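You operate a simulated robot arm through the tools that you are given. There is no shell and no other tool.

You are at the controls of a simulated robot arm. One attempt, no reset.

TASK
Put things in order on the top of the long bench. At the end: the green cork stands where the red packet (marked "Peas") stood; the beige big cork stands where the green cork stood; the grey pebble stands where the beige big cork stood; the red packet stands where the red label (marked "Seeds") stood; the red label stands on top of the brown sheet; whatever was shut is shut again. Leave all else as you found it, and nothing knocked over.

It is judged by the outcome, as a careful person would: the job done as asked, and still so three seconds after it is handed in. It fails if anything else is knocked over, pushed out of place, dropped, spilled or broken. Flat cloth is picked up by pressing the open fingertips on it (5 to 10 N) and closing them slowly along it; thin cloth reads only 2 to 8 mm in the jaws.

THE ROBOT
A 7-joint arm with a two-finger parallel gripper, fixed in place. Base frame: the origin is at the foot of the arm, x ahead of it, y to its left, z up; the work surface is at about z = 86. Units: cm, degrees, N and s.
With the tool pointing down near the work surface it reaches from about 10 to 64 cm from the base axis. Its first joint turns from -66.0 to 66.0 degrees. Payload 1.57 kg.
Tool frame: the origin (TCP) lies between the finger pads and is the grasp point; the fingertips stand 3 cm ahead of it; z points along the fingers, y is the line along which they close. Largest opening 8 cm; finger width 1.7, thickness 1.2; the body of the gripper, 4 by 8.2 cm, starts 8 cm behind the TCP.
Orientation is told as [roll, pitch, yaw] about the base's x, y, z axes, in that order, counted from this pose: with the fingers straight down and closing along the base's y, the tool's x points along the base's -x, its y along +y and its z along -z.

THE INTERFACE
- The arm moves only by the tool apply_moves. Its argument "commands" is a list of rows, each a list of 7 numbers: the turn, a rotation vector about the tool's x, y, z in degrees, then the shift along the tool's x, y, z in cm, then the finger opening in cm, from 0 to 8. In form: [[wx, wy, wz, tx, ty, tz, fingers], ...]. A call has 1 to 20 rows; each row is the pose to reach, as a shift and turn from the pose commanded when the call began, along the tool's axes at that moment. Rows are played at 5 a second. More than 5 cm and 8.6 degrees between two rows, or a gripper value outside its range, and nothing of the call is played. A pose out of reach is approached as far as the arm can. The call stops where the force on the tool passes 40 N (or 10 N more than at its start, if that is more) or the arm is blocked; 0.2 s more then pass. The fingers move at their own pace (about 7.2 cm/s each) and stop on an object; they squeeze with about 22 N. The grip force told is the motor's: it shows also when the fingers shut on nothing. Time passes only in rows, and 0.2 s behind the last, so rows that repeat a pose let the fingers close. It gives the time, the measured TCP pose, the force on the tool (base axes), the opening and the grip force at its end, in the units of the frame above (readings bear some noise), with the torque about the TCP (base axes, N m) and any sound that the robot's microphone picked up.
- Cameras (640 x 400 px; columns grow to the right, rows downward): "scene" is fixed at [6.88, 44.9, 140.93]; the picture's right is [-0.55, -0.83, 0.00], its down [-0.54, 0.36, -0.76] and it looks along [0.63, -0.42, -0.65] (base axes); focal length 355 px, centre (320, 200). "wrist" rides on the gripper at [7.2, -0.7, -12.2] in the tool frame; the picture's right is [0.09, 1.00, 0.00], its down [-0.84, 0.08, -0.54] and it looks along [-0.54, 0.05, 0.84] (tool axes); focal length 238 px, centre (320, 200). There is no depth. A picture from a camera that has moved, and an enlarged one, comes with that camera's place and axes in the base frame and with its lens. The place of the scene camera against the robot may be out by one fixed shift of up to 1.2 cm in any direction.
- get_image(camera): a new picture of that camera. It takes no simulated time.
- zoom(camera, box): a new picture of the part [left, top, right, bottom] of that camera's present view, enlarged. It takes no simulated time.
- finish_job(): hands the job in; it is judged then, once.

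Places have to be worked out from the pictures, the camera data and where the tool is seen. Open the gripper and draw the arm clear of the work before you hand the job in, unless the task says otherwise.

The tools are called after "Emit:" by a JSON object that holds its "name" and its "arguments". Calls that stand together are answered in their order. apply_moves: Moves the arm, as the interface text tells. Its arguments: {"type":"object","properties":{"commands":{"type":"array","items":{"type":"array","items":{"type":"number"}}}},"required":["commands"]} The other tools are called the same way: get_image (camera) takes a picture; zoom (camera, box) takes an enlarged picture of a part of a camera's view; finish_job () hands the job in.

At the start:

```text
t: 0.0
eef_pos: [42.92, 24.37, 111.35]
orientation: [0.0, 0.0, 0.0]
contact_force: [-0.4, 0.4, 0.8]
moment: [0.0, 0.01, -0.03]
finger_gap: 8.0
gripper_force: 0.0
```

scene: 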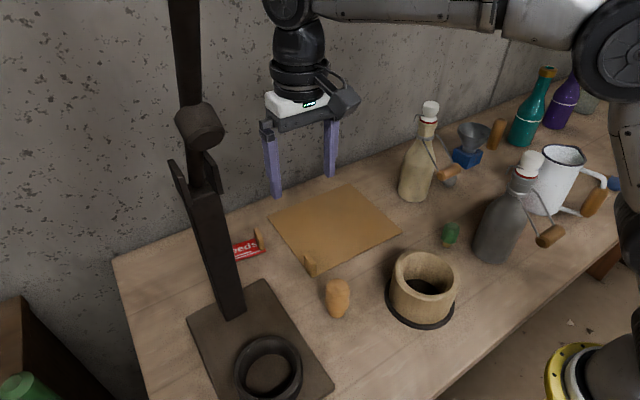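
wrist: 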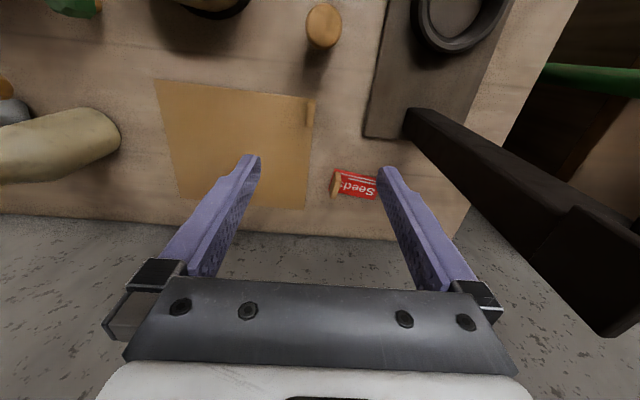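

I start by looking closely at both camera views to find all items named in the task.

Emit:
{"name": "zoom", "arguments": {"camera": "scene", "box": [200, 160, 440, 340]}}

Emit:
{"name": "zoom", "arguments": {"camera": "scene", "box": [380, 60, 640, 260]}}

Emit:
{"name": "zoom", "arguments": {"camera": "wrist", "box": [0, 0, 640, 250]}}

```text
2.22 times, centred on (320, 250) of scene
camera zoom: at [6.88, 44.9, 140.93], right [-0.55, -0.83, 0.0], down [-0.54, 0.36, -0.76], along [0.63, -0.42, -0.65], focal length 789 px, centre (320, 89)
```

zoom: 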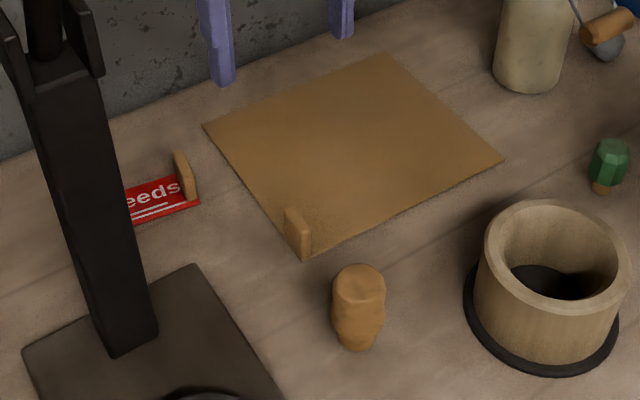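

```text
2.00 times, centred on (510, 160) of scene
camera zoom: at [6.88, 44.9, 140.93], right [-0.55, -0.83, 0.0], down [-0.54, 0.36, -0.76], along [0.63, -0.42, -0.65], focal length 710 px, centre (-60, 280)
```

zoom: 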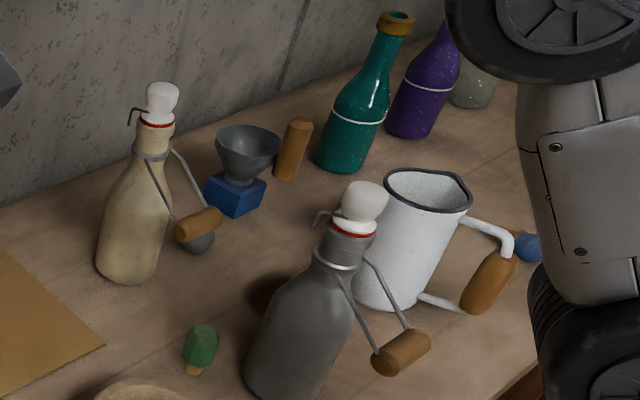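

```text
1.00 times, centred on (320, 125) of wrist (not enlarged: the box is as wide or as high as the picture)
camera zoom: at [35.75, 23.85, 123.62], right [-0.09, 1.0, 0.0], down [0.84, 0.08, 0.54], along [0.54, 0.05, -0.84], focal length 238 px, centre (320, 275)
```

zoom: 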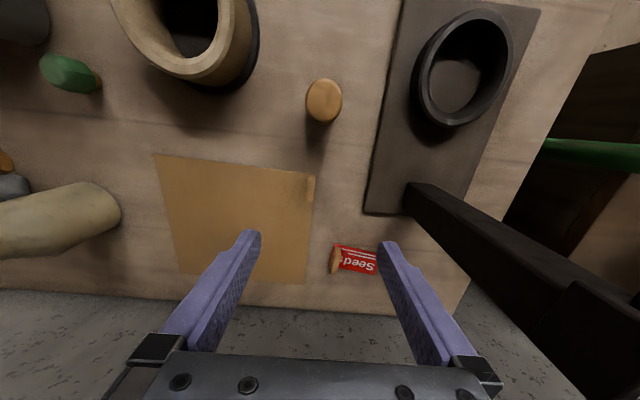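

Rough positions so far: the beige big cork is near (33,24), the green cork near (35,-7), the pebble near (48,-21), the Seeds label near (56,31) and the sheet near (50,12). The Peas packet isn't visible yet, so I raise the arm and look around, starting with the view into the crock.

Emit:
{"name": "apply_moves", "arguments": {"commands": [[0, 0, 0, 0, 0, -4, 8], [0, 0, 0, 2.5, -3, -7, 8], [0, 0, 0, 5, -6.5, -9, 8], [0, 0, 0, 7.5, -10, -10.6, 8], [0, 0, 0, 10, -13.2, -10.6, 8], [0, 0, 0, 12.9, -16.4, -10.6, 8]]}}

Emit:
{"name": "get_image", "arguments": {"camera": "wrist"}}

Emit:
{"name": "get_image", "arguments": {"camera": "scene"}}

```text
t: 1.4
eef_pos: [30.06, 8.1, 121.87]
orientation: [0.0, -0.1, 0.1]
contact_force: [0.0, 0.5, 0.0]
moment: [0.0, 0.0, -0.02]
finger_gap: 8.01
gripper_force: 0.1
```

```text
taken
camera wrist: at [22.92, 7.39, 134.14], right [-0.09, 1.0, 0.0], down [0.84, 0.08, 0.54], along [0.54, 0.05, -0.84], focal length 238 px, centre (320, 200)
```

wrist: 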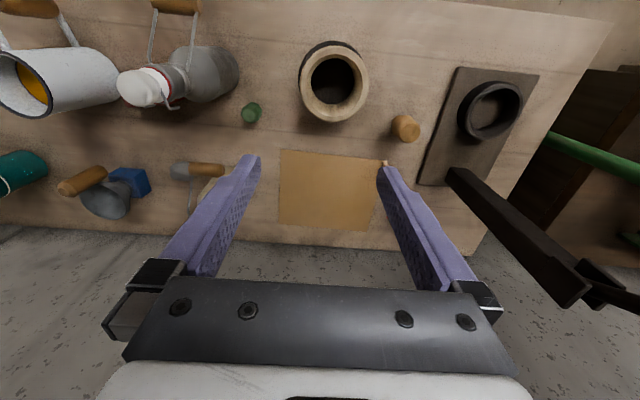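

```text
taken
```

scene: 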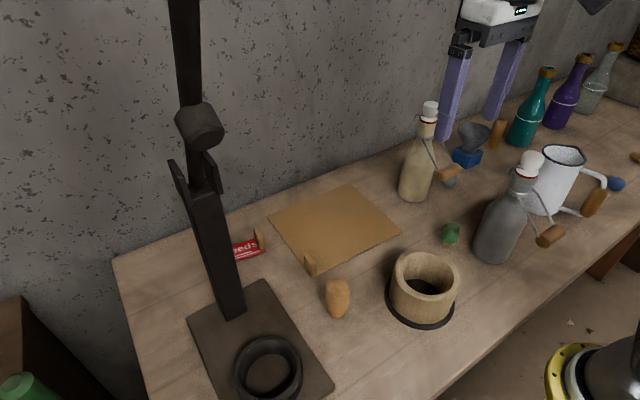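

The crock appears dark inside and the mug holds something orange. I zoom in and then look further right.

Emit:
{"name": "zoom", "arguments": {"camera": "wrist", "box": [240, 20, 440, 145]}}

Emit:
{"name": "zoom", "arguments": {"camera": "wrist", "box": [0, 0, 250, 240]}}

Emit:
{"name": "zoom", "arguments": {"camera": "scene", "box": [440, 20, 640, 220]}}

```text
3.20 times, centred on (340, 82) of wrist
camera zoom: at [22.92, 7.39, 134.14], right [-0.09, 1.0, 0.0], down [0.84, 0.08, 0.54], along [0.54, 0.05, -0.84], focal length 763 px, centre (256, 576)
```

zoom: 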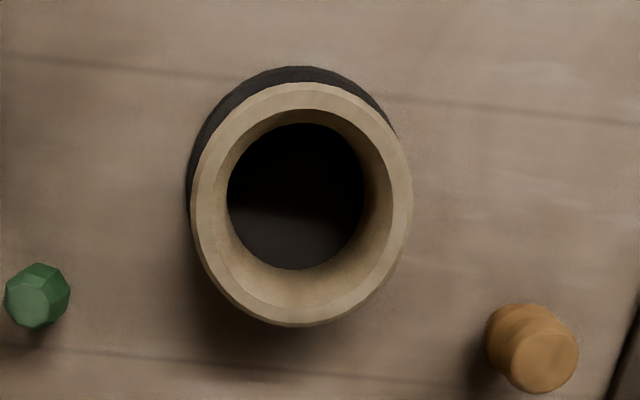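

```text
1.67 times, centred on (125, 120) of wrist
camera zoom: at [22.92, 7.39, 134.14], right [-0.09, 1.0, 0.0], down [0.84, 0.08, 0.54], along [0.54, 0.05, -0.84], focal length 397 px, centre (645, 333)
```

zoom: 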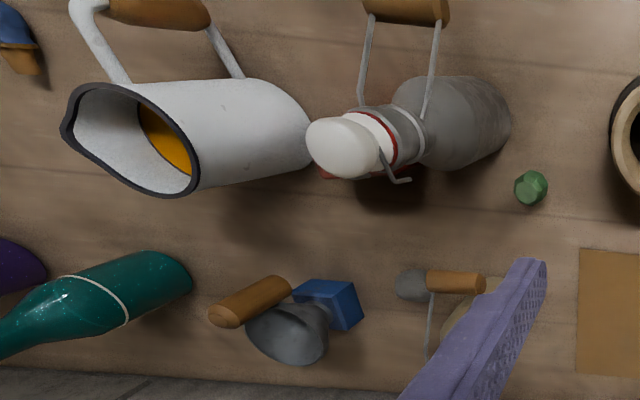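

```text
2.00 times, centred on (540, 120) of scene
camera zoom: at [6.88, 44.9, 140.93], right [-0.55, -0.83, 0.0], down [-0.54, 0.36, -0.76], along [0.63, -0.42, -0.65], focal length 710 px, centre (-120, 360)
```

zoom: 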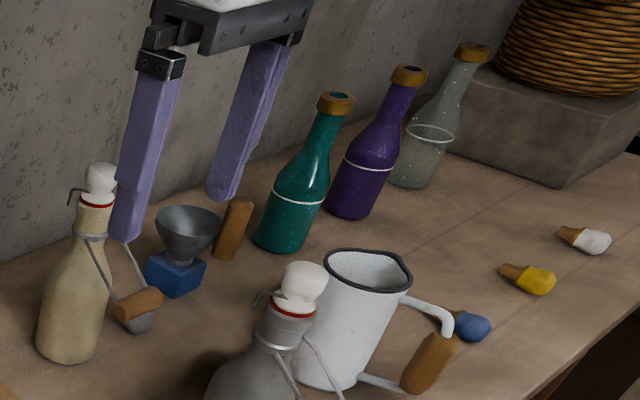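

There is something red behind the grey bottle near (35,-25), probably the Peas packet. I move the wrist camera above that area, staying high.

Emit:
{"name": "apply_moves", "arguments": {"commands": [[0, 0, 0, -1, -4.3, -2, 8], [0, 0, 0, -2, -8.6, -2, 8], [0, 0, 0, -3, -12.9, -2, 8], [0, 0, 0, -4, -17.2, -2, 8], [0, 0, 0, -5, -21.5, -2, 8], [0, 0, 0, -6.5, -25.8, -2, 8], [0, 0, 0, -8, -30, -2, 8]]}}

Emit:
{"name": "get_image", "arguments": {"camera": "wrist"}}

Emit:
{"name": "get_image", "arguments": {"camera": "scene"}}

```text
t: 3.0
eef_pos: [38.0, -22.1, 124.09]
orientation: [0.0, 0.0, 0.1]
contact_force: [-1.1, -0.7, 0.1]
moment: [0.04, -0.04, -0.04]
finger_gap: 7.99
gripper_force: 0.0
```

```text
taken
camera wrist: at [30.82, -22.69, 136.27], right [-0.09, 1.0, 0.0], down [0.84, 0.08, 0.54], along [0.54, 0.05, -0.84], focal length 238 px, centre (320, 200)
```

wrist: 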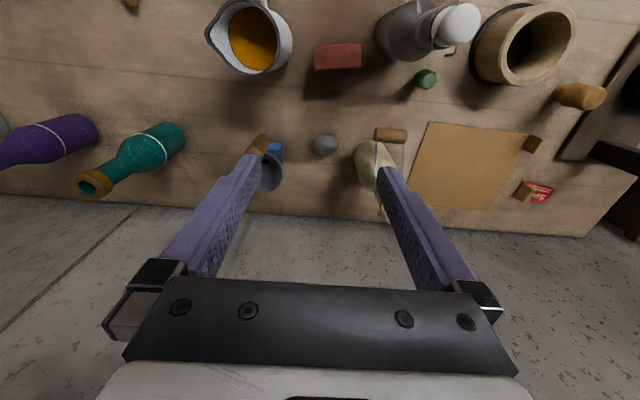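

```text
taken
```

scene: 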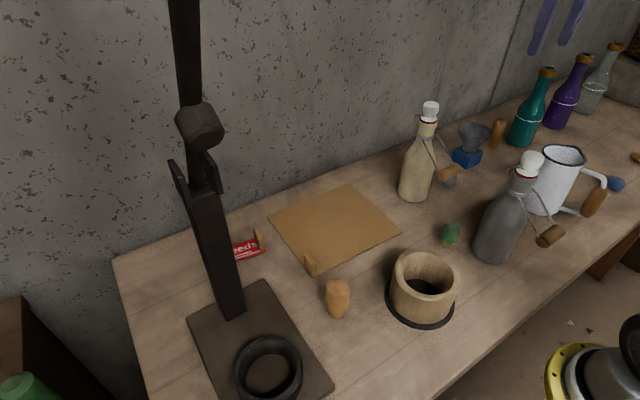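

Emit:
{"name": "zoom", "arguments": {"camera": "wrist", "box": [200, 0, 480, 175]}}

Emit:
{"name": "zoom", "arguments": {"camera": "wrist", "box": [400, 60, 640, 250]}}

Emit:
{"name": "zoom", "arguments": {"camera": "wrist", "box": [0, 0, 300, 220]}}

```text
2.29 times, centred on (340, 88) of wrist
camera zoom: at [30.82, -22.69, 136.27], right [-0.09, 1.0, 0.0], down [0.84, 0.08, 0.54], along [0.54, 0.05, -0.84], focal length 545 px, centre (274, 457)
```

zoom: 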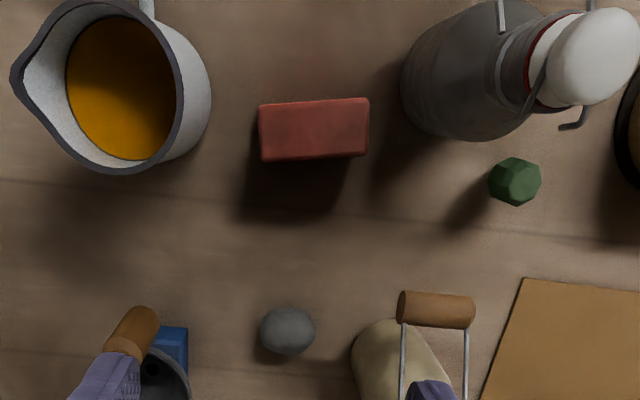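

```text
2.11 times, centred on (520, 155) of wrist
camera zoom: at [30.82, -22.69, 136.27], right [-0.09, 1.0, 0.0], down [0.84, 0.08, 0.54], along [0.54, 0.05, -0.84], focal length 502 px, centre (-101, 295)
```

zoom: 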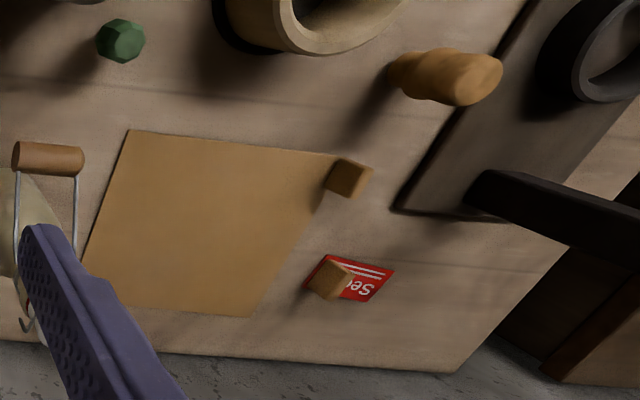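

```text
1.82 times, centred on (150, 110) of wrist
camera zoom: at [30.82, -22.69, 136.27], right [-0.09, 1.0, 0.0], down [0.84, 0.08, 0.54], along [0.54, 0.05, -0.84], focal length 433 px, centre (629, 364)
```

zoom: 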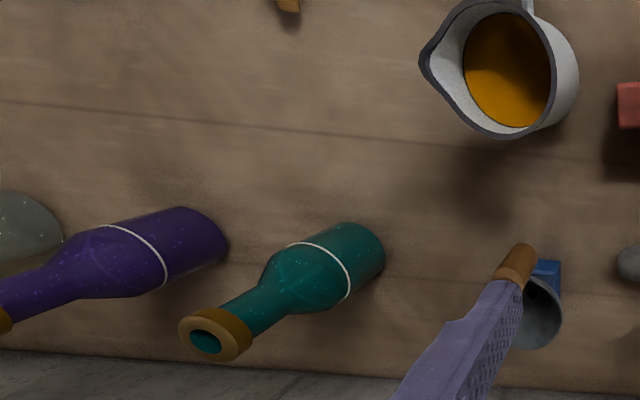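

The Peas packet is a red box standing between the mug (which is full) and the grey bottle, at roughly (32,-20). I take a second view from nearer the base to triangulate its position and height.

Emit:
{"name": "apply_moves", "arguments": {"commands": [[0, 0, 0, 4, -0.7, 2, 8], [0, 0, 0, 8, -1.4, 4, 8], [0, 0, 0, 12, -2, 6, 8], [0, 0, 0, 12, -2, 6, 8]]}}

Emit:
{"name": "get_image", "arguments": {"camera": "wrist"}}

Emit:
{"name": "zoom", "arguments": {"camera": "wrist", "box": [200, 40, 456, 200]}}

```text
t: 4.0
eef_pos: [25.86, -23.94, 117.97]
orientation: [0.0, -0.1, 0.1]
contact_force: [-0.4, 0.0, 0.7]
moment: [0.01, 0.01, -0.01]
finger_gap: 8.01
gripper_force: 0.0
```

```text
taken
camera wrist: at [18.78, -24.5, 130.2], right [-0.09, 1.0, 0.0], down [0.84, 0.08, 0.54], along [0.54, 0.05, -0.84], focal length 238 px, centre (320, 200)
```

wrist: 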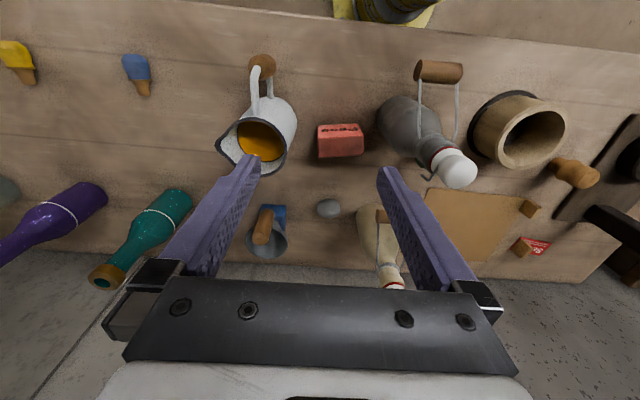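

```text
2.50 times, centred on (328, 120) of wrist
camera zoom: at [18.78, -24.5, 130.2], right [-0.09, 1.0, 0.0], down [0.84, 0.08, 0.54], along [0.54, 0.05, -0.84], focal length 596 px, centre (300, 400)
```

zoom: 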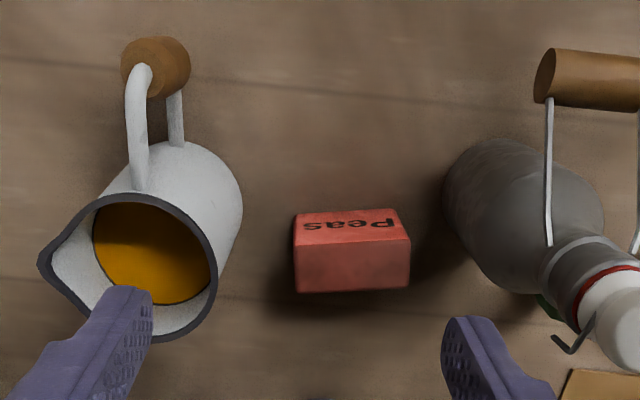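

Triangulating the two views puts the packet centre at about (32.1,-19.9). It is about 7.1 × 3.3 × 7 cm with its long side near y, and the mug rim is at (30.7,-31.8) at z≈100. Next I look closely at the Seeds label, its wooden tab and the sheet.

Emit:
{"name": "apply_moves", "arguments": {"commands": [[0, 0, 0, 0, 0, -4, 8], [0, 0, 0, -1.91, 4.27, -4, 8], [0, 0, 0, -3.82, 8.55, -4, 8], [0, 0, 0, -5.73, 12.82, -4, 8], [0, 0, 0, -7.64, 17.09, -4, 8], [0, 0, 0, -9.55, 21.36, -4, 8], [0, 0, 0, -11.45, 25.64, -4, 8], [0, 0, 0, -13.36, 29.91, -4, 8], [0, 0, 0, -15.27, 34.18, -4, 8], [0, 0, 0, -17.18, 38.45, -4, 8], [0, 0, 0, -19.09, 42.73, -4, 8], [0, 0, 0, -21, 47, -4, 8], [0, 0, 0, -21, 47, 0, 8], [0, 0, 0, -21, 47, 4, 8], [0, 0, 0, -21, 47, 8, 8], [0, 0, 0, -21, 47, 12, 8]]}}

Emit:
{"name": "get_image", "arguments": {"camera": "wrist"}}

Emit:
{"name": "zoom", "arguments": {"camera": "wrist", "box": [240, 60, 496, 220]}}

Emit:
{"name": "get_image", "arguments": {"camera": "scene"}}

```text
t: 7.4
eef_pos: [47.09, 23.06, 106.08]
orientation: [-0.1, -0.1, 0.0]
contact_force: [0.6, -0.5, -0.9]
moment: [0.01, 0.01, 0.0]
finger_gap: 8.01
gripper_force: 0.0
out of reach, approached as far as the arm can: row 12
```

```text
taken
camera wrist: at [39.9, 22.49, 118.3], right [-0.09, 1.0, 0.0], down [0.84, 0.08, 0.54], along [0.54, 0.05, -0.84], focal length 238 px, centre (320, 200)
```

wrist: 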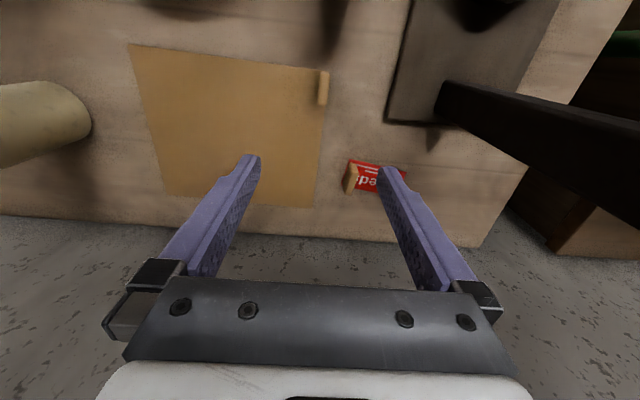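

```text
2.50 times, centred on (368, 140) of wrist
camera zoom: at [39.9, 22.49, 118.3], right [-0.09, 1.0, 0.0], down [0.84, 0.08, 0.54], along [0.54, 0.05, -0.84], focal length 596 px, centre (200, 350)
```

zoom: 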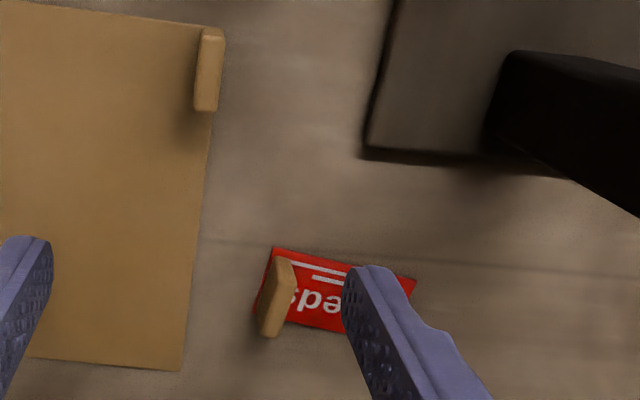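

```text
taken
```

scene: 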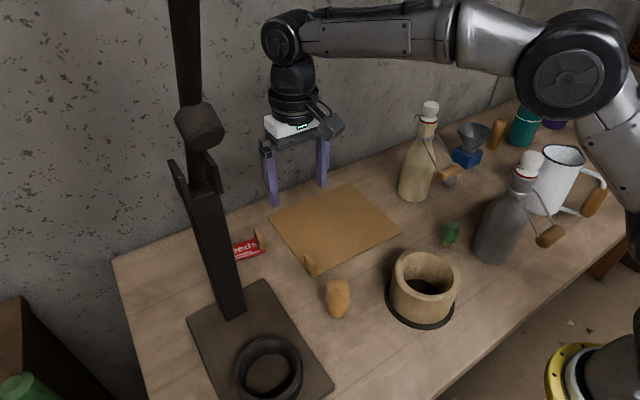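

The label is about 9 × 4.6 cm, centred near (56.2,32.2) and turned about -8°. A thin upright wooden tab sits at its low-y end. I zoom in to place that tab exactly.

Emit:
{"name": "zoom", "arguments": {"camera": "wrist", "box": [320, 140, 416, 200]}}

Emit:
{"name": "zoom", "arguments": {"camera": "scene", "box": [216, 215, 296, 265]}}

Emit:
{"name": "zoom", "arguments": {"camera": "scene", "box": [150, 60, 310, 260]}}

```text
6.67 times, centred on (368, 170) of wrist
camera zoom: at [39.9, 22.49, 118.3], right [-0.09, 1.0, 0.0], down [0.84, 0.08, 0.54], along [0.54, 0.05, -0.84], focal length 1589 px, centre (0, 400)
```

zoom: 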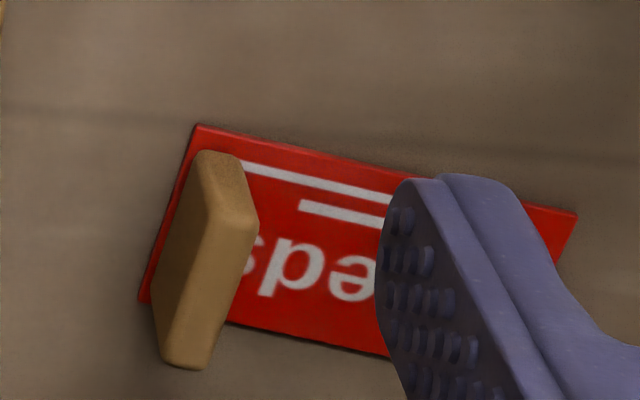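

```text
8.00 times, centred on (256, 240) of scene
camera zoom: at [6.88, 44.9, 140.93], right [-0.55, -0.83, 0.0], down [-0.54, 0.36, -0.76], along [0.63, -0.42, -0.65], focal length 2841 px, centre (832, -120)
```

zoom: 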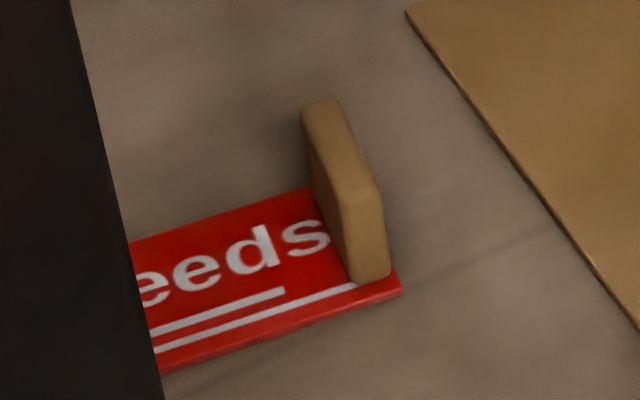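

```text
2.00 times, centred on (230, 160) of scene
camera zoom: at [6.88, 44.9, 140.93], right [-0.55, -0.83, 0.0], down [-0.54, 0.36, -0.76], along [0.63, -0.42, -0.65], focal length 710 px, centre (500, 280)
```

zoom: 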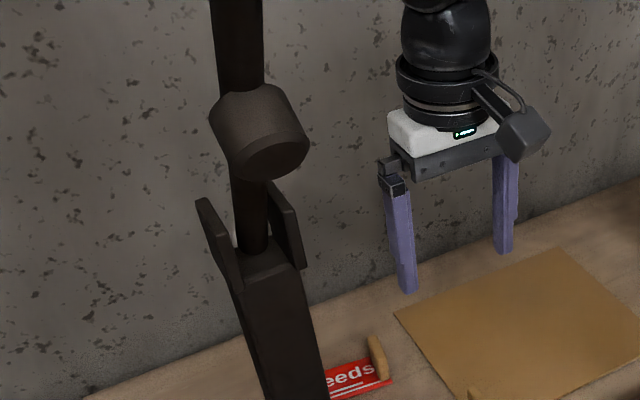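

The tab's top runs from (53.6,28.5) to (57.2,28.1) at z≈89.5 and it is 0.9 cm thick. I move above it with yaw -6.7° and the fingers partly closed, then check.

Emit:
{"name": "apply_moves", "arguments": {"commands": [[0, 0, 2, -2.5, 1.6, 3, 6], [0, 0, 4, -5, 3.2, 6, 5], [0, 0, 6, -7.2, 4.6, 9, 5], [0, 0, 6.7, -8.38, 5.29, 11.5, 5], [0, 0, 6.7, -8.38, 5.29, 11.95, 5]]}}

Emit:
{"name": "get_image", "arguments": {"camera": "wrist"}}

Emit:
{"name": "zoom", "arguments": {"camera": "scene", "box": [190, 160, 350, 270]}}

```text
t: 8.6
eef_pos: [55.45, 28.3, 94.06]
orientation: [0.1, 0.0, -6.7]
contact_force: [-0.8, -0.5, 0.5]
moment: [0.0, -0.03, 0.0]
finger_gap: 4.98
gripper_force: 0.1
```

```text
taken
camera wrist: at [48.24, 28.6, 106.26], right [0.02, 1.0, 0.0], down [0.84, -0.02, 0.54], along [0.54, -0.01, -0.84], focal length 238 px, centre (320, 200)
```

wrist: 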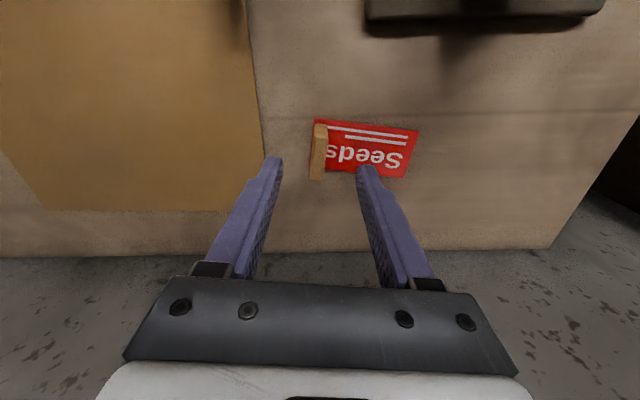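

```text
3.64 times, centred on (270, 215) of scene
camera zoom: at [6.88, 44.9, 140.93], right [-0.55, -0.83, 0.0], down [-0.54, 0.36, -0.76], along [0.63, -0.42, -0.65], focal length 1291 px, centre (502, 146)
```

zoom: 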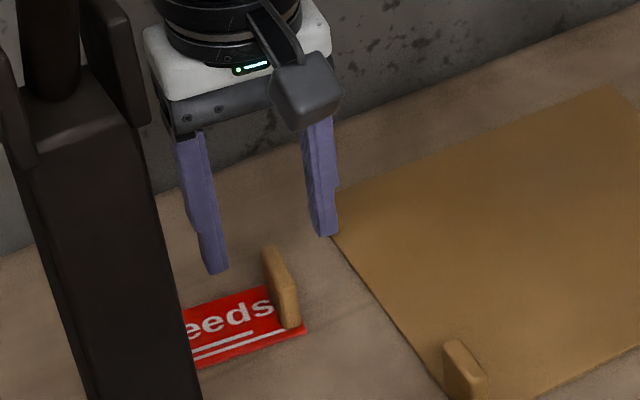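

The label is now fully visible, so I zoom in to refine its outline and the tab before grasping.

Emit:
{"name": "zoom", "arguments": {"camera": "wrist", "box": [270, 100, 430, 200]}}

```text
4.00 times, centred on (350, 150) of wrist
camera zoom: at [48.24, 28.6, 106.26], right [0.02, 1.0, 0.0], down [0.84, -0.02, 0.54], along [0.54, -0.01, -0.84], focal length 953 px, centre (200, 400)
```

zoom: 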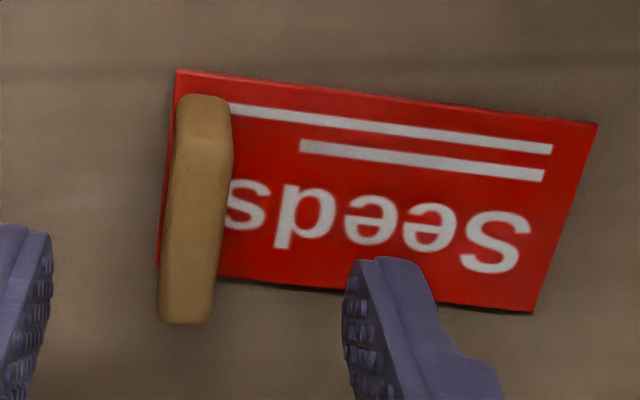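

The tab sits midway between the fingers, and the label centre is refined to (55.9,32.1) at yaw -8°. I descend to tip height z≈87.2 and close on the tab.

Emit:
{"name": "apply_moves", "arguments": {"commands": [[0, 0, 0, 0, 0.08, 2, 5], [0, 0, 0, 0, 0.08, 3.4, 5], [0, 0, 0, 0, 0.08, 3.9, 5], [0, 0, 0, 0, 0.08, 3.9, 3], [0, 0, 0, 0, 0.08, 3.9, 1.5], [0, 0, 0, 0, 0.08, 3.9, 0.6], [0, 0, 0, 0, 0.08, 3.9, 0], [0, 0, 0, 0, 0.08, 3.9, 0]]}}

Emit:
{"name": "zoom", "arguments": {"camera": "scene", "box": [190, 160, 350, 270]}}

Emit:
{"name": "get_image", "arguments": {"camera": "wrist"}}

```text
t: 10.4
eef_pos: [55.47, 28.32, 90.2]
orientation: [-0.1, 0.0, -6.7]
contact_force: [-0.3, -0.3, -0.1]
moment: [-0.02, -0.01, -0.02]
finger_gap: 0.97
gripper_force: 22.0
```

```text
3.64 times, centred on (270, 215) of scene
camera zoom: at [6.88, 44.9, 140.93], right [-0.55, -0.83, 0.0], down [-0.54, 0.36, -0.76], along [0.63, -0.42, -0.65], focal length 1291 px, centre (502, 146)
```

zoom: 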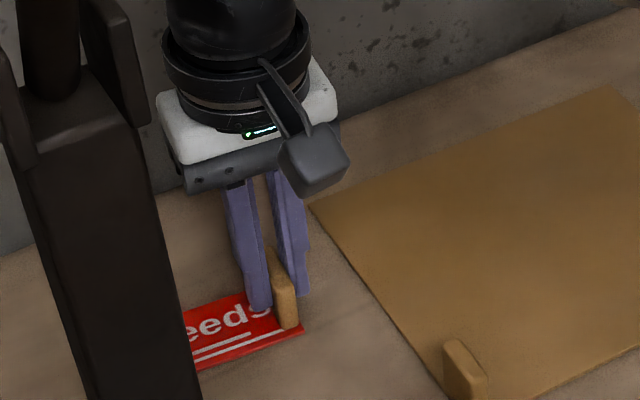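

```text
taken
camera wrist: at [48.23, 28.65, 102.37], right [0.02, 1.0, 0.0], down [0.84, -0.02, 0.54], along [0.54, -0.01, -0.84], focal length 238 px, centre (320, 200)
```

wrist: 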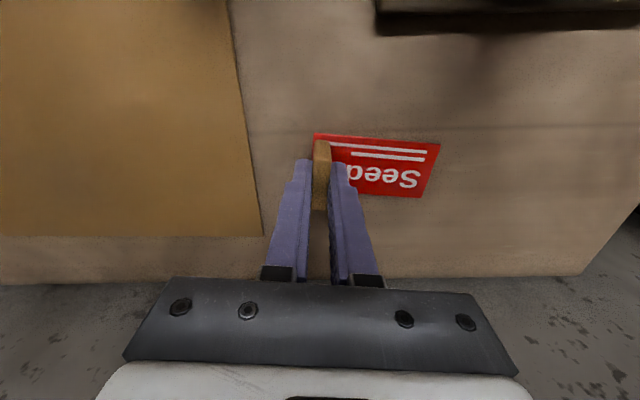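

The tab is gripped with a gap of 0.97 cm at 22 N. I lift slowly and watch that the label comes up level.

Emit:
{"name": "apply_moves", "arguments": {"commands": [[0, 0, 0, 0, 0, -0.5, 0], [0, 0, 0, 0, 0, -1.5, 0], [0, 0, 0, 0, 0, -3, 0], [0, 0, 0, 0, 0, -4, 0], [0, 0, 0, 0, 0, -4, 0]]}}

Emit:
{"name": "zoom", "arguments": {"camera": "scene", "box": [190, 160, 350, 270]}}

Emit:
{"name": "get_image", "arguments": {"camera": "wrist"}}

```text
t: 11.6
eef_pos: [55.36, 28.36, 94.19]
orientation: [0.0, 0.0, -6.6]
contact_force: [-1.4, 0.0, -0.4]
moment: [-0.01, 0.0, 0.01]
finger_gap: 0.96
gripper_force: 21.8
```

```text
3.64 times, centred on (270, 215) of scene
camera zoom: at [6.88, 44.9, 140.93], right [-0.55, -0.83, 0.0], down [-0.54, 0.36, -0.76], along [0.63, -0.42, -0.65], focal length 1291 px, centre (502, 146)
```

zoom: 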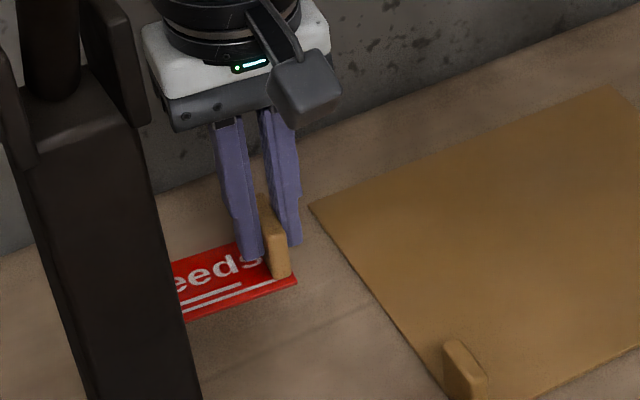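

```text
taken
camera wrist: at [48.22, 28.65, 106.42], right [0.02, 1.0, 0.0], down [0.84, -0.02, 0.54], along [0.54, -0.01, -0.84], focal length 238 px, centre (320, 200)
```

wrist: 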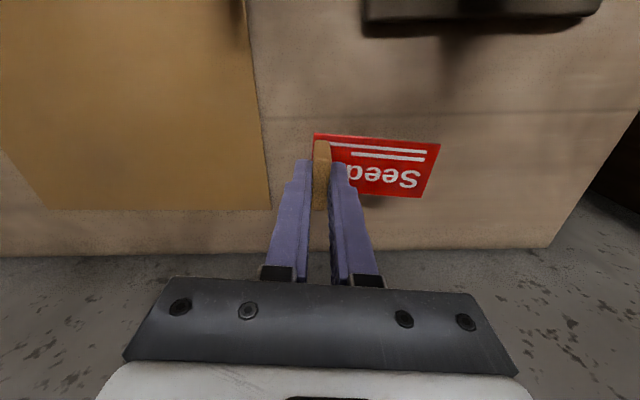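

The label lifted level and rigid. I carry it to the middle of the brown sheet and stop just above it.

Emit:
{"name": "apply_moves", "arguments": {"commands": [[0, 0, 0, 0, 0, -2, 0], [0, 0, 0, 0.32, -4, -2, 0], [0, 0, 0, 0.63, -8, -2, 0], [0, 0, 0, 0.95, -12, -2, 0], [0, 0, 0, 1.27, -16, -2, 0], [0, 0, 0, 1.58, -19.96, -2, 0], [0, 0, 0, 1.58, -19.96, 0.5, 0], [0, 0, 0, 1.58, -19.96, 2.2, 0], [0, 0, 0, 1.58, -19.96, 2.6, 0]]}}

Emit:
{"name": "zoom", "arguments": {"camera": "scene", "box": [220, 130, 420, 280]}}

Emit:
{"name": "get_image", "arguments": {"camera": "wrist"}}

```text
t: 13.6
eef_pos: [51.48, 8.81, 91.5]
orientation: [0.0, 0.0, -6.8]
contact_force: [0.1, -0.3, 1.1]
moment: [-0.02, -0.02, 0.02]
finger_gap: 0.97
gripper_force: 21.7
```

```text
2.67 times, centred on (320, 205) of scene
camera zoom: at [6.88, 44.9, 140.93], right [-0.55, -0.83, 0.0], down [-0.54, 0.36, -0.76], along [0.63, -0.42, -0.65], focal length 947 px, centre (320, 187)
```

zoom: 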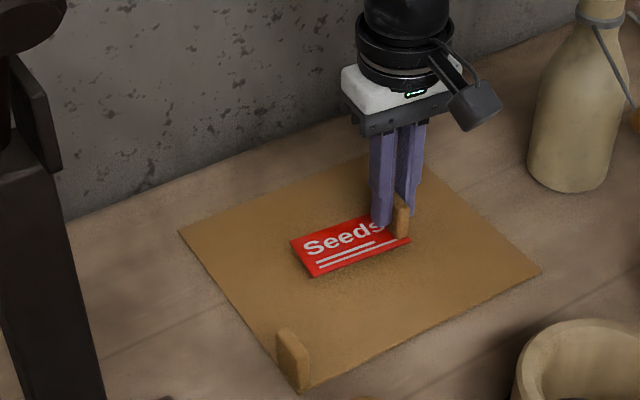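

```text
taken
camera wrist: at [44.3, 9.03, 103.78], right [0.02, 1.0, 0.0], down [0.84, -0.02, 0.54], along [0.54, -0.01, -0.84], focal length 238 px, centre (320, 200)
```

wrist: 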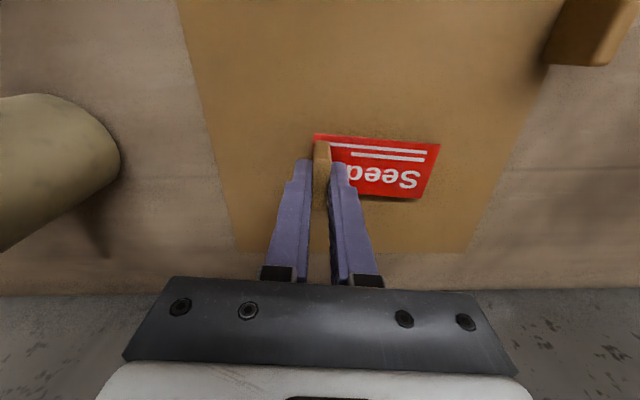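

The label is over the middle of the sheet. I lower it in small steps and watch the force.

Emit:
{"name": "apply_moves", "arguments": {"commands": [[0, 0, 0, 0, 0, 0.4, 0], [0, 0, 0, 0, 0, 0.7, 0], [0, 0, 0, 0, 0, 0.9, 0], [0, 0, 0, 0, 0, 0.9, 0]]}}

```text
t: 14.6
eef_pos: [51.45, 8.71, 90.7]
orientation: [0.1, 0.1, -6.7]
contact_force: [-0.3, -0.1, 0.6]
moment: [0.0, 0.03, -0.01]
finger_gap: 0.96
gripper_force: 21.4
```

Emit:
{"name": "apply_moves", "arguments": {"commands": [[0, 0, 0, 0, 0, 0.1, 0], [0, 0, 0, 0, 0, 0.2, 0], [0, 0, 0, 0, 0, 0.2, 0]]}}

Emit:
{"name": "zoom", "arguments": {"camera": "wrist", "box": [290, 110, 450, 210]}}

```text
t: 15.4
eef_pos: [51.6, 8.81, 90.53]
orientation: [0.0, -0.1, -6.6]
contact_force: [-1.9, 0.2, 4.1]
moment: [0.07, 0.04, 0.01]
finger_gap: 0.97
gripper_force: 22.2
```

```text
4.00 times, centred on (370, 160) of wrist
camera zoom: at [44.33, 9.03, 102.72], right [0.02, 1.0, 0.0], down [0.84, -0.02, 0.54], along [0.54, -0.01, -0.84], focal length 953 px, centre (120, 360)
```

zoom: 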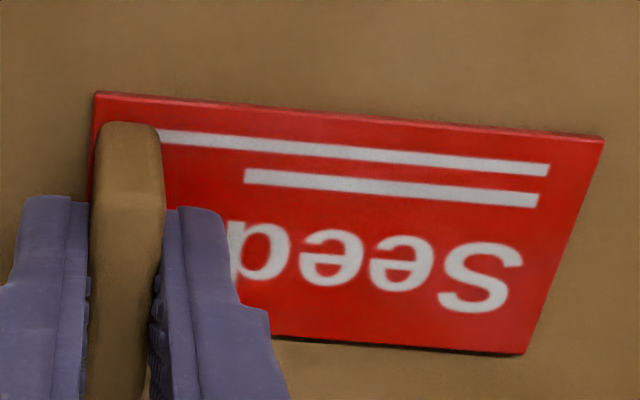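

The contact reads about 4 N, so the label rests on the sheet. I open slowly and withdraw straight up.

Emit:
{"name": "apply_moves", "arguments": {"commands": [[0, 0, 0, 0, 0, 0.15, 0.6], [0, 0, 0, 0, 0, 0.1, 1.4], [0, 0, 0, 0, 0, 0.1, 2.4], [0, 0, 0, 0, 0, 0.1, 3], [0, 0, 0, 0, 0, -1, 3], [0, 0, 0, 0, 0, -3, 3], [0, 0, 0, 0, 0, -7, 4], [0, 0, 0, 0, 0, -11, 8], [0, 0, 0, 0, 0, -15, 8]]}}

Emit:
{"name": "get_image", "arguments": {"camera": "scene"}}

Emit:
{"name": "get_image", "arguments": {"camera": "wrist"}}

```text
t: 17.4
eef_pos: [51.46, 8.78, 105.56]
orientation: [0.0, 0.1, -6.7]
contact_force: [0.5, -0.4, -0.1]
moment: [0.0, 0.0, 0.0]
finger_gap: 8.0
gripper_force: 0.0
```

```text
taken
```

scene: 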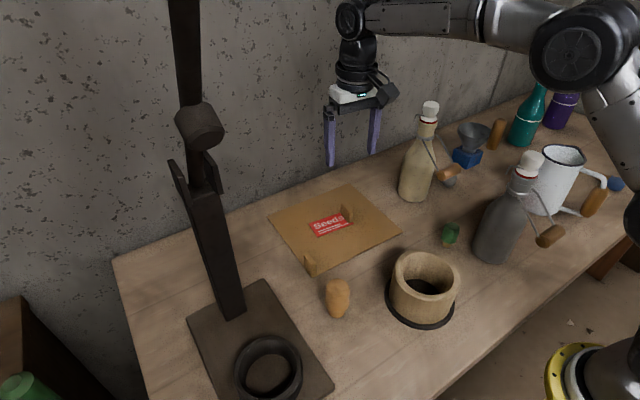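

```text
taken
camera wrist: at [44.35, 8.98, 117.64], right [0.02, 1.0, 0.0], down [0.84, -0.02, 0.54], along [0.54, -0.01, -0.84], focal length 238 px, centre (320, 200)
```

wrist: 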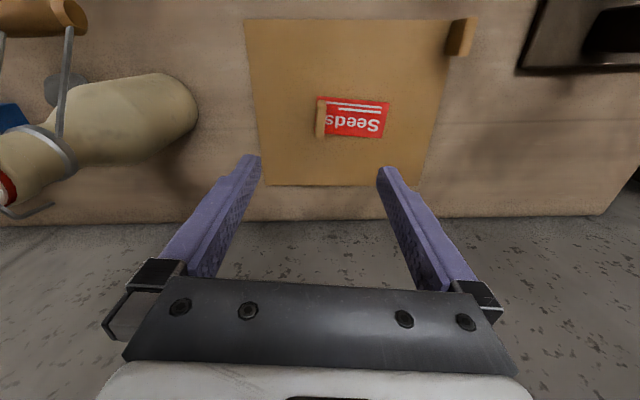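

The label is on the sheet and nothing else moved. Next is the Peas packet: I go high over it while yawing the tool to about -82°, so the fingers close across its 3.3 cm thickness with the camera toward +y.

Emit:
{"name": "apply_moves", "arguments": {"commands": [[0, 0, 6.88, 2.5, 0, -3.5, 8], [0, 0, 13.76, 5, 0, -7, 8], [0, 0, 20.6, 7.5, 0, -10, 8], [0, 0, 27.5, 10, 0, -12.6, 8], [0, 0, 34.4, 10.86, -4.4, -12.6, 8], [0, 0, 41.3, 11.72, -8.79, -12.6, 8], [0, 0, 48.2, 12.58, -13.19, -12.6, 8], [0, 0, 55.0, 13.44, -17.59, -12.6, 8], [0, 0, 61.9, 14.3, -21.99, -12.6, 8], [0, 0, 68.8, 15.16, -26.38, -12.6, 8], [0, 0, 75.7, 16.02, -30.78, -12.6, 8], [0, 0, 75.7, 16.02, -30.78, -12.6, 8]]}}

Emit:
{"name": "get_image", "arguments": {"camera": "wrist"}}

Emit:
{"name": "get_image", "arguments": {"camera": "scene"}}

```text
t: 20.0
eef_pos: [31.98, -19.93, 118.18]
orientation: [0.1, 0.0, -82.4]
contact_force: [0.5, 0.1, -0.3]
moment: [0.03, 0.02, -0.01]
finger_gap: 8.0
gripper_force: 0.1
```

```text
taken
camera wrist: at [30.42, -12.77, 130.34], right [0.97, 0.22, 0.0], down [0.19, -0.82, 0.54], along [0.12, -0.53, -0.84], focal length 238 px, centre (320, 200)
```

wrist: 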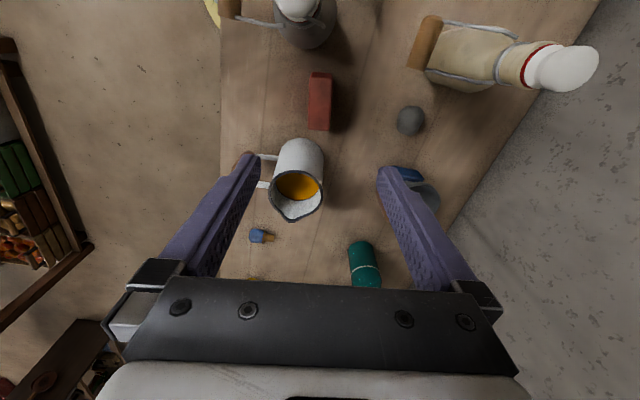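

```text
taken
```

scene: 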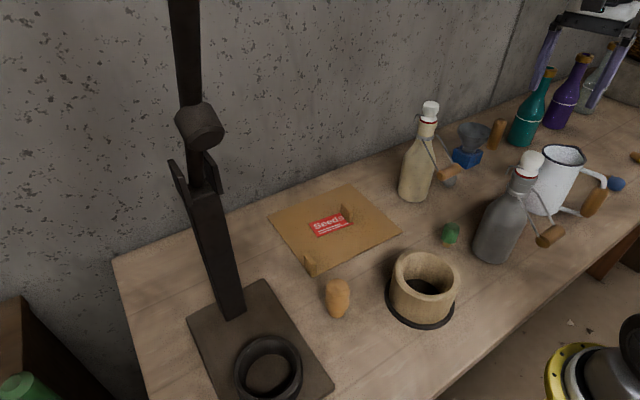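

The yaw is set. I tilt the tool 20° about its closing axis, which lifts the camera over the grey bottle and leans the body toward -y, then look again.

Emit:
{"name": "apply_moves", "arguments": {"commands": [[0, 6.67, 0, 0, 0, 0, 8], [0, 13.33, 0, 0, 0, 0, 7], [0, 20, 0, 0, 0, 0, 6.5], [0, 20, 0, 0, 0, 0, 6.5]]}}

Emit:
{"name": "get_image", "arguments": {"camera": "wrist"}}

Emit:
{"name": "zoom", "arguments": {"camera": "wrist", "box": [230, 60, 390, 160]}}

```text
t: 21.0
eef_pos: [32.02, -19.92, 118.03]
orientation: [0.0, 20.1, -82.3]
contact_force: [0.0, 0.4, -0.3]
moment: [-0.02, 0.0, 0.02]
finger_gap: 6.52
gripper_force: 0.0
```

```text
taken
camera wrist: at [31.04, -17.39, 132.04], right [0.98, 0.22, 0.03], down [0.21, -0.95, 0.22], along [0.08, -0.21, -0.97], focal length 238 px, centre (320, 200)
```

wrist: 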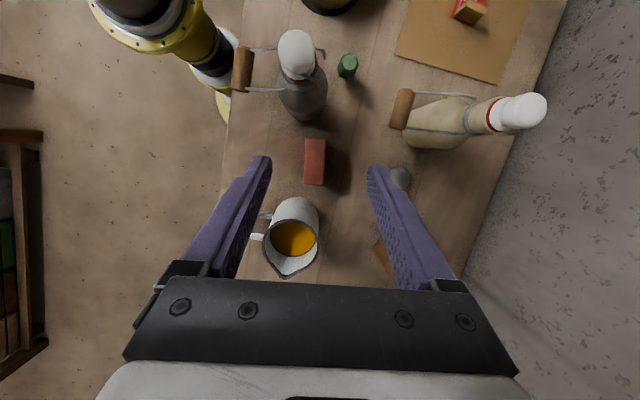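

```text
4.00 times, centred on (310, 110) of wrist
camera zoom: at [31.04, -17.39, 132.04], right [0.98, 0.22, 0.03], down [0.21, -0.95, 0.22], along [0.08, -0.21, -0.97], focal length 953 px, centre (360, 560)
```

zoom: 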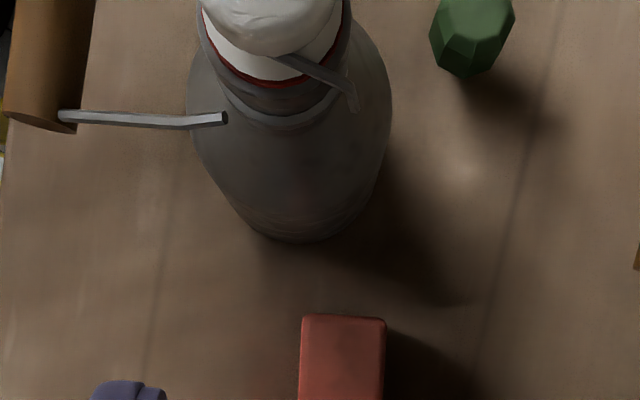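

The packet centre reads (32.05,-19.83), almost directly under the tool. I lower to just above it for a closer check.

Emit:
{"name": "apply_moves", "arguments": {"commands": [[0, 0, 0, -1.54, 0, 4.23, 6.5], [0, 0, 0, -3.08, 0, 8.46, 6.5], [0, 0, 0, -4.62, 0, 12.69, 6.5], [0, 0, 0, -6.16, 0, 16.92, 6.5], [0, 0, 0, -6.16, 0, 16.92, 6.5]]}}

Emit:
{"name": "get_image", "arguments": {"camera": "wrist"}}

Emit:
{"name": "zoom", "arguments": {"camera": "scene", "box": [440, 60, 640, 260]}}

```text
t: 22.2
eef_pos: [32.0, -19.89, 99.9]
orientation: [0.0, 20.1, -82.3]
contact_force: [0.3, -0.1, -0.7]
moment: [-0.01, -0.02, -0.02]
finger_gap: 6.51
gripper_force: 0.1
```

```text
taken
camera wrist: at [31.02, -17.32, 113.84], right [0.98, 0.22, 0.03], down [0.21, -0.95, 0.22], along [0.08, -0.21, -0.97], focal length 238 px, centre (320, 200)
```

wrist: 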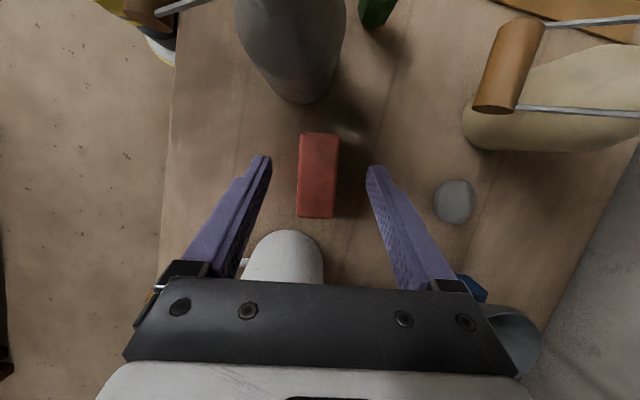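

```text
2.00 times, centred on (540, 160) of scene
camera zoom: at [6.88, 44.9, 140.93], right [-0.55, -0.83, 0.0], down [-0.54, 0.36, -0.76], along [0.63, -0.42, -0.65], focal length 710 px, centre (-120, 280)
```

zoom: 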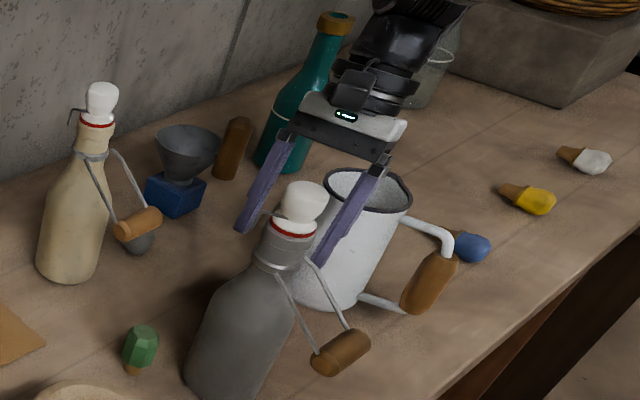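

The packet centre is confirmed at (32.06,-19.84) with its long side turned about 9°. I descend around it to TCP z≈91.5 and close.

Emit:
{"name": "apply_moves", "arguments": {"commands": [[0, 0, 0, -1.2, 0.03, 2.9, 6.5], [0, 0, 0, -2.4, 0.06, 5.9, 6.5], [0, 0, 0, -3.2, 0.06, 7.88, 6.5], [0, 0, 0, -3.2, 0.06, 7.88, 5.5], [0, 0, 0, -3.2, 0.06, 7.88, 4.5], [0, 0, 0, -3.2, 0.06, 7.88, 3.6], [0, 0, 0, -3.2, 0.06, 7.88, 3], [0, 0, 0, -3.2, 0.06, 7.88, 2], [0, 0, 0, -3.2, 0.06, 7.88, 2]]}}

Emit:
{"name": "get_image", "arguments": {"camera": "wrist"}}

```text
t: 24.2
eef_pos: [32.09, -20.24, 91.67]
orientation: [0.0, 20.0, -82.5]
contact_force: [-0.3, 0.2, 0.7]
moment: [0.03, 0.01, -0.01]
finger_gap: 3.39
gripper_force: 21.9
```

```text
taken
camera wrist: at [31.13, -17.68, 105.51], right [0.98, 0.22, 0.03], down [0.21, -0.95, 0.22], along [0.08, -0.21, -0.97], focal length 238 px, centre (320, 200)
```

wrist: 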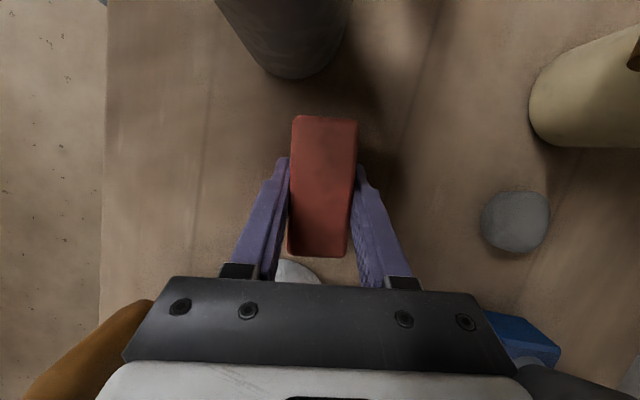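

The packet is gripped with a gap of 3.39 cm. I lift straight up, clear of the mug and bottles.

Emit:
{"name": "apply_moves", "arguments": {"commands": [[0, 0, 0, 0.34, 0, -0.94, 2], [0, 0, 0, 1.2, 0, -3.29, 2], [0, 0, 0, 2.57, 0, -7.05, 2], [0, 0, 0, 4.1, 0, -11.28, 2], [0, 0, 0, 5.64, 0, -15.51, 2], [0, 0, 0, 7.18, 0, -19.74, 2], [0, 0, 0, 8.34, 0, -22.94, 2], [0, 0, 0, 8.34, 0, -22.94, 2]]}}

Emit:
{"name": "get_image", "arguments": {"camera": "wrist"}}

Emit:
{"name": "get_image", "arguments": {"camera": "scene"}}

```text
t: 26.0
eef_pos: [32.1, -20.34, 115.9]
orientation: [0.0, 20.0, -82.3]
contact_force: [0.1, -0.1, -0.7]
moment: [-0.02, 0.02, 0.01]
finger_gap: 3.35
gripper_force: 21.6
```

```text
taken
camera wrist: at [31.13, -17.74, 129.89], right [0.98, 0.22, 0.03], down [0.21, -0.95, 0.22], along [0.08, -0.21, -0.97], focal length 238 px, centre (320, 200)
```

wrist: 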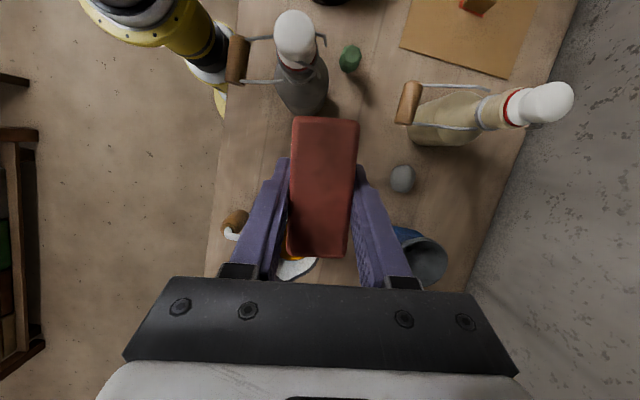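

```text
taken
```

scene: 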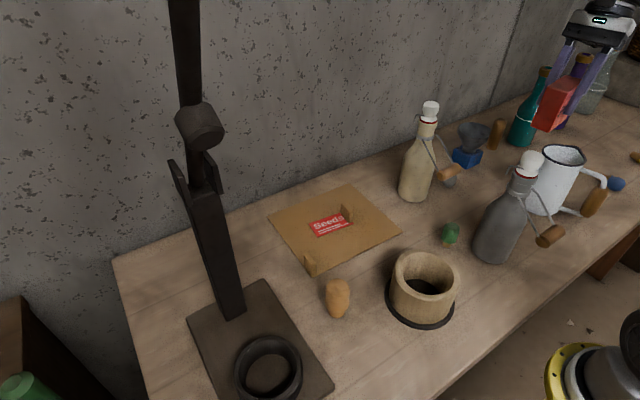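

The packet is secure. I carry it to above the sheet side first and check the view before going on to the label's old place.

Emit:
{"name": "apply_moves", "arguments": {"commands": [[0, 0, 0, 3.63, 1.71, 1.32, 2], [0, 0, 0, 7.27, 3.41, 2.64, 2], [0, 0, 0, 10.9, 5.12, 3.97, 2], [0, 0, 0, 14.54, 6.82, 5.29, 2], [0, 0, 0, 18.17, 8.53, 6.61, 2], [0, 0, 0, 20.2, 10.65, 9.48, 2], [0, 0, 0, 22.23, 12.76, 12.35, 2], [0, 0, 0, 24.26, 14.88, 15.22, 2], [0, 0, 0, 26.29, 16.99, 18.08, 2], [0, 0, 0, 28.32, 19.11, 20.95, 2], [0, 0, 0, 30.35, 21.22, 23.82, 2], [0, 0, 0, 32.38, 23.34, 26.69, 2], [0, 0, 0, 32.38, 23.34, 26.69, 2]]}}

Emit:
{"name": "get_image", "arguments": {"camera": "wrist"}}

Emit:
{"name": "get_image", "arguments": {"camera": "scene"}}

```text
t: 28.8
eef_pos: [50.03, 22.07, 101.97]
orientation: [0.0, 20.0, -82.4]
contact_force: [-0.4, -0.3, -1.3]
moment: [0.02, 0.0, 0.0]
finger_gap: 3.33
gripper_force: 22.6
```

```text
taken
camera wrist: at [49.02, 24.61, 115.86], right [0.98, 0.22, 0.03], down [0.21, -0.95, 0.22], along [0.08, -0.21, -0.97], focal length 238 px, centre (320, 200)
```

wrist: 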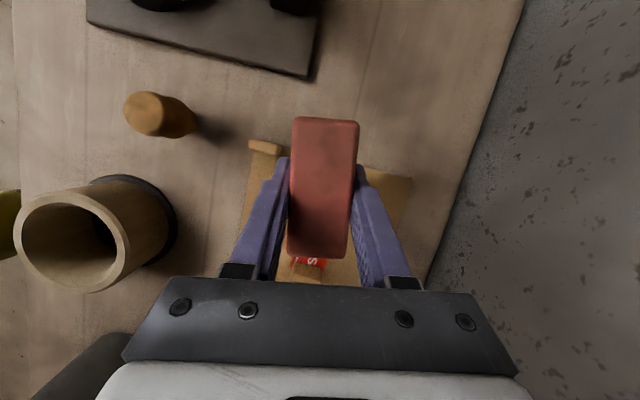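

```text
taken
```

scene: 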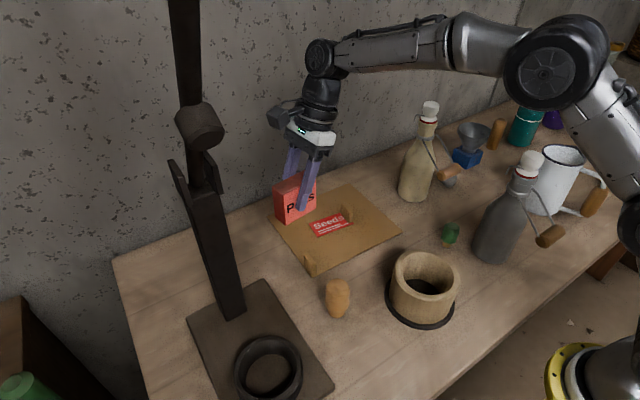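

The packet is over the sheet's edge at a safe height. I continue to above the label's old place at (55.9,32.1).

Emit:
{"name": "apply_moves", "arguments": {"commands": [[0, 0, 0, 2.31, 2.39, 2.26, 2], [0, 0, 0, 4.62, 4.79, 4.51, 2], [0, 0, 0, 6.93, 7.18, 6.78, 2], [0, 0, 0, 6.93, 7.18, 6.78, 2]]}}

Emit:
{"name": "get_image", "arguments": {"camera": "wrist"}}

Emit:
{"name": "get_image", "arguments": {"camera": "scene"}}

```text
t: 29.8
eef_pos: [55.9, 31.84, 97.85]
orientation: [0.1, 20.0, -82.4]
contact_force: [-0.5, 0.4, -1.4]
moment: [-0.02, 0.02, 0.0]
finger_gap: 3.36
gripper_force: 21.6
```

```text
taken
camera wrist: at [54.95, 34.34, 111.83], right [0.98, 0.22, 0.03], down [0.21, -0.95, 0.22], along [0.08, -0.21, -0.97], focal length 238 px, centre (320, 200)
```

wrist: 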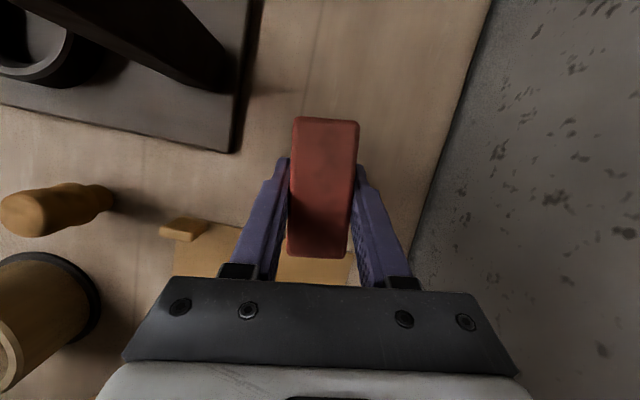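

```text
taken
```

scene: 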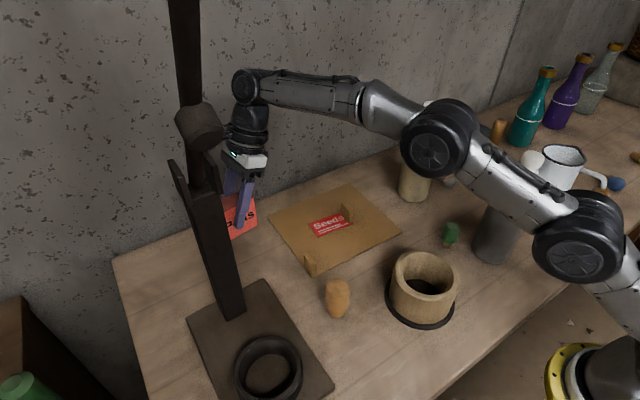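

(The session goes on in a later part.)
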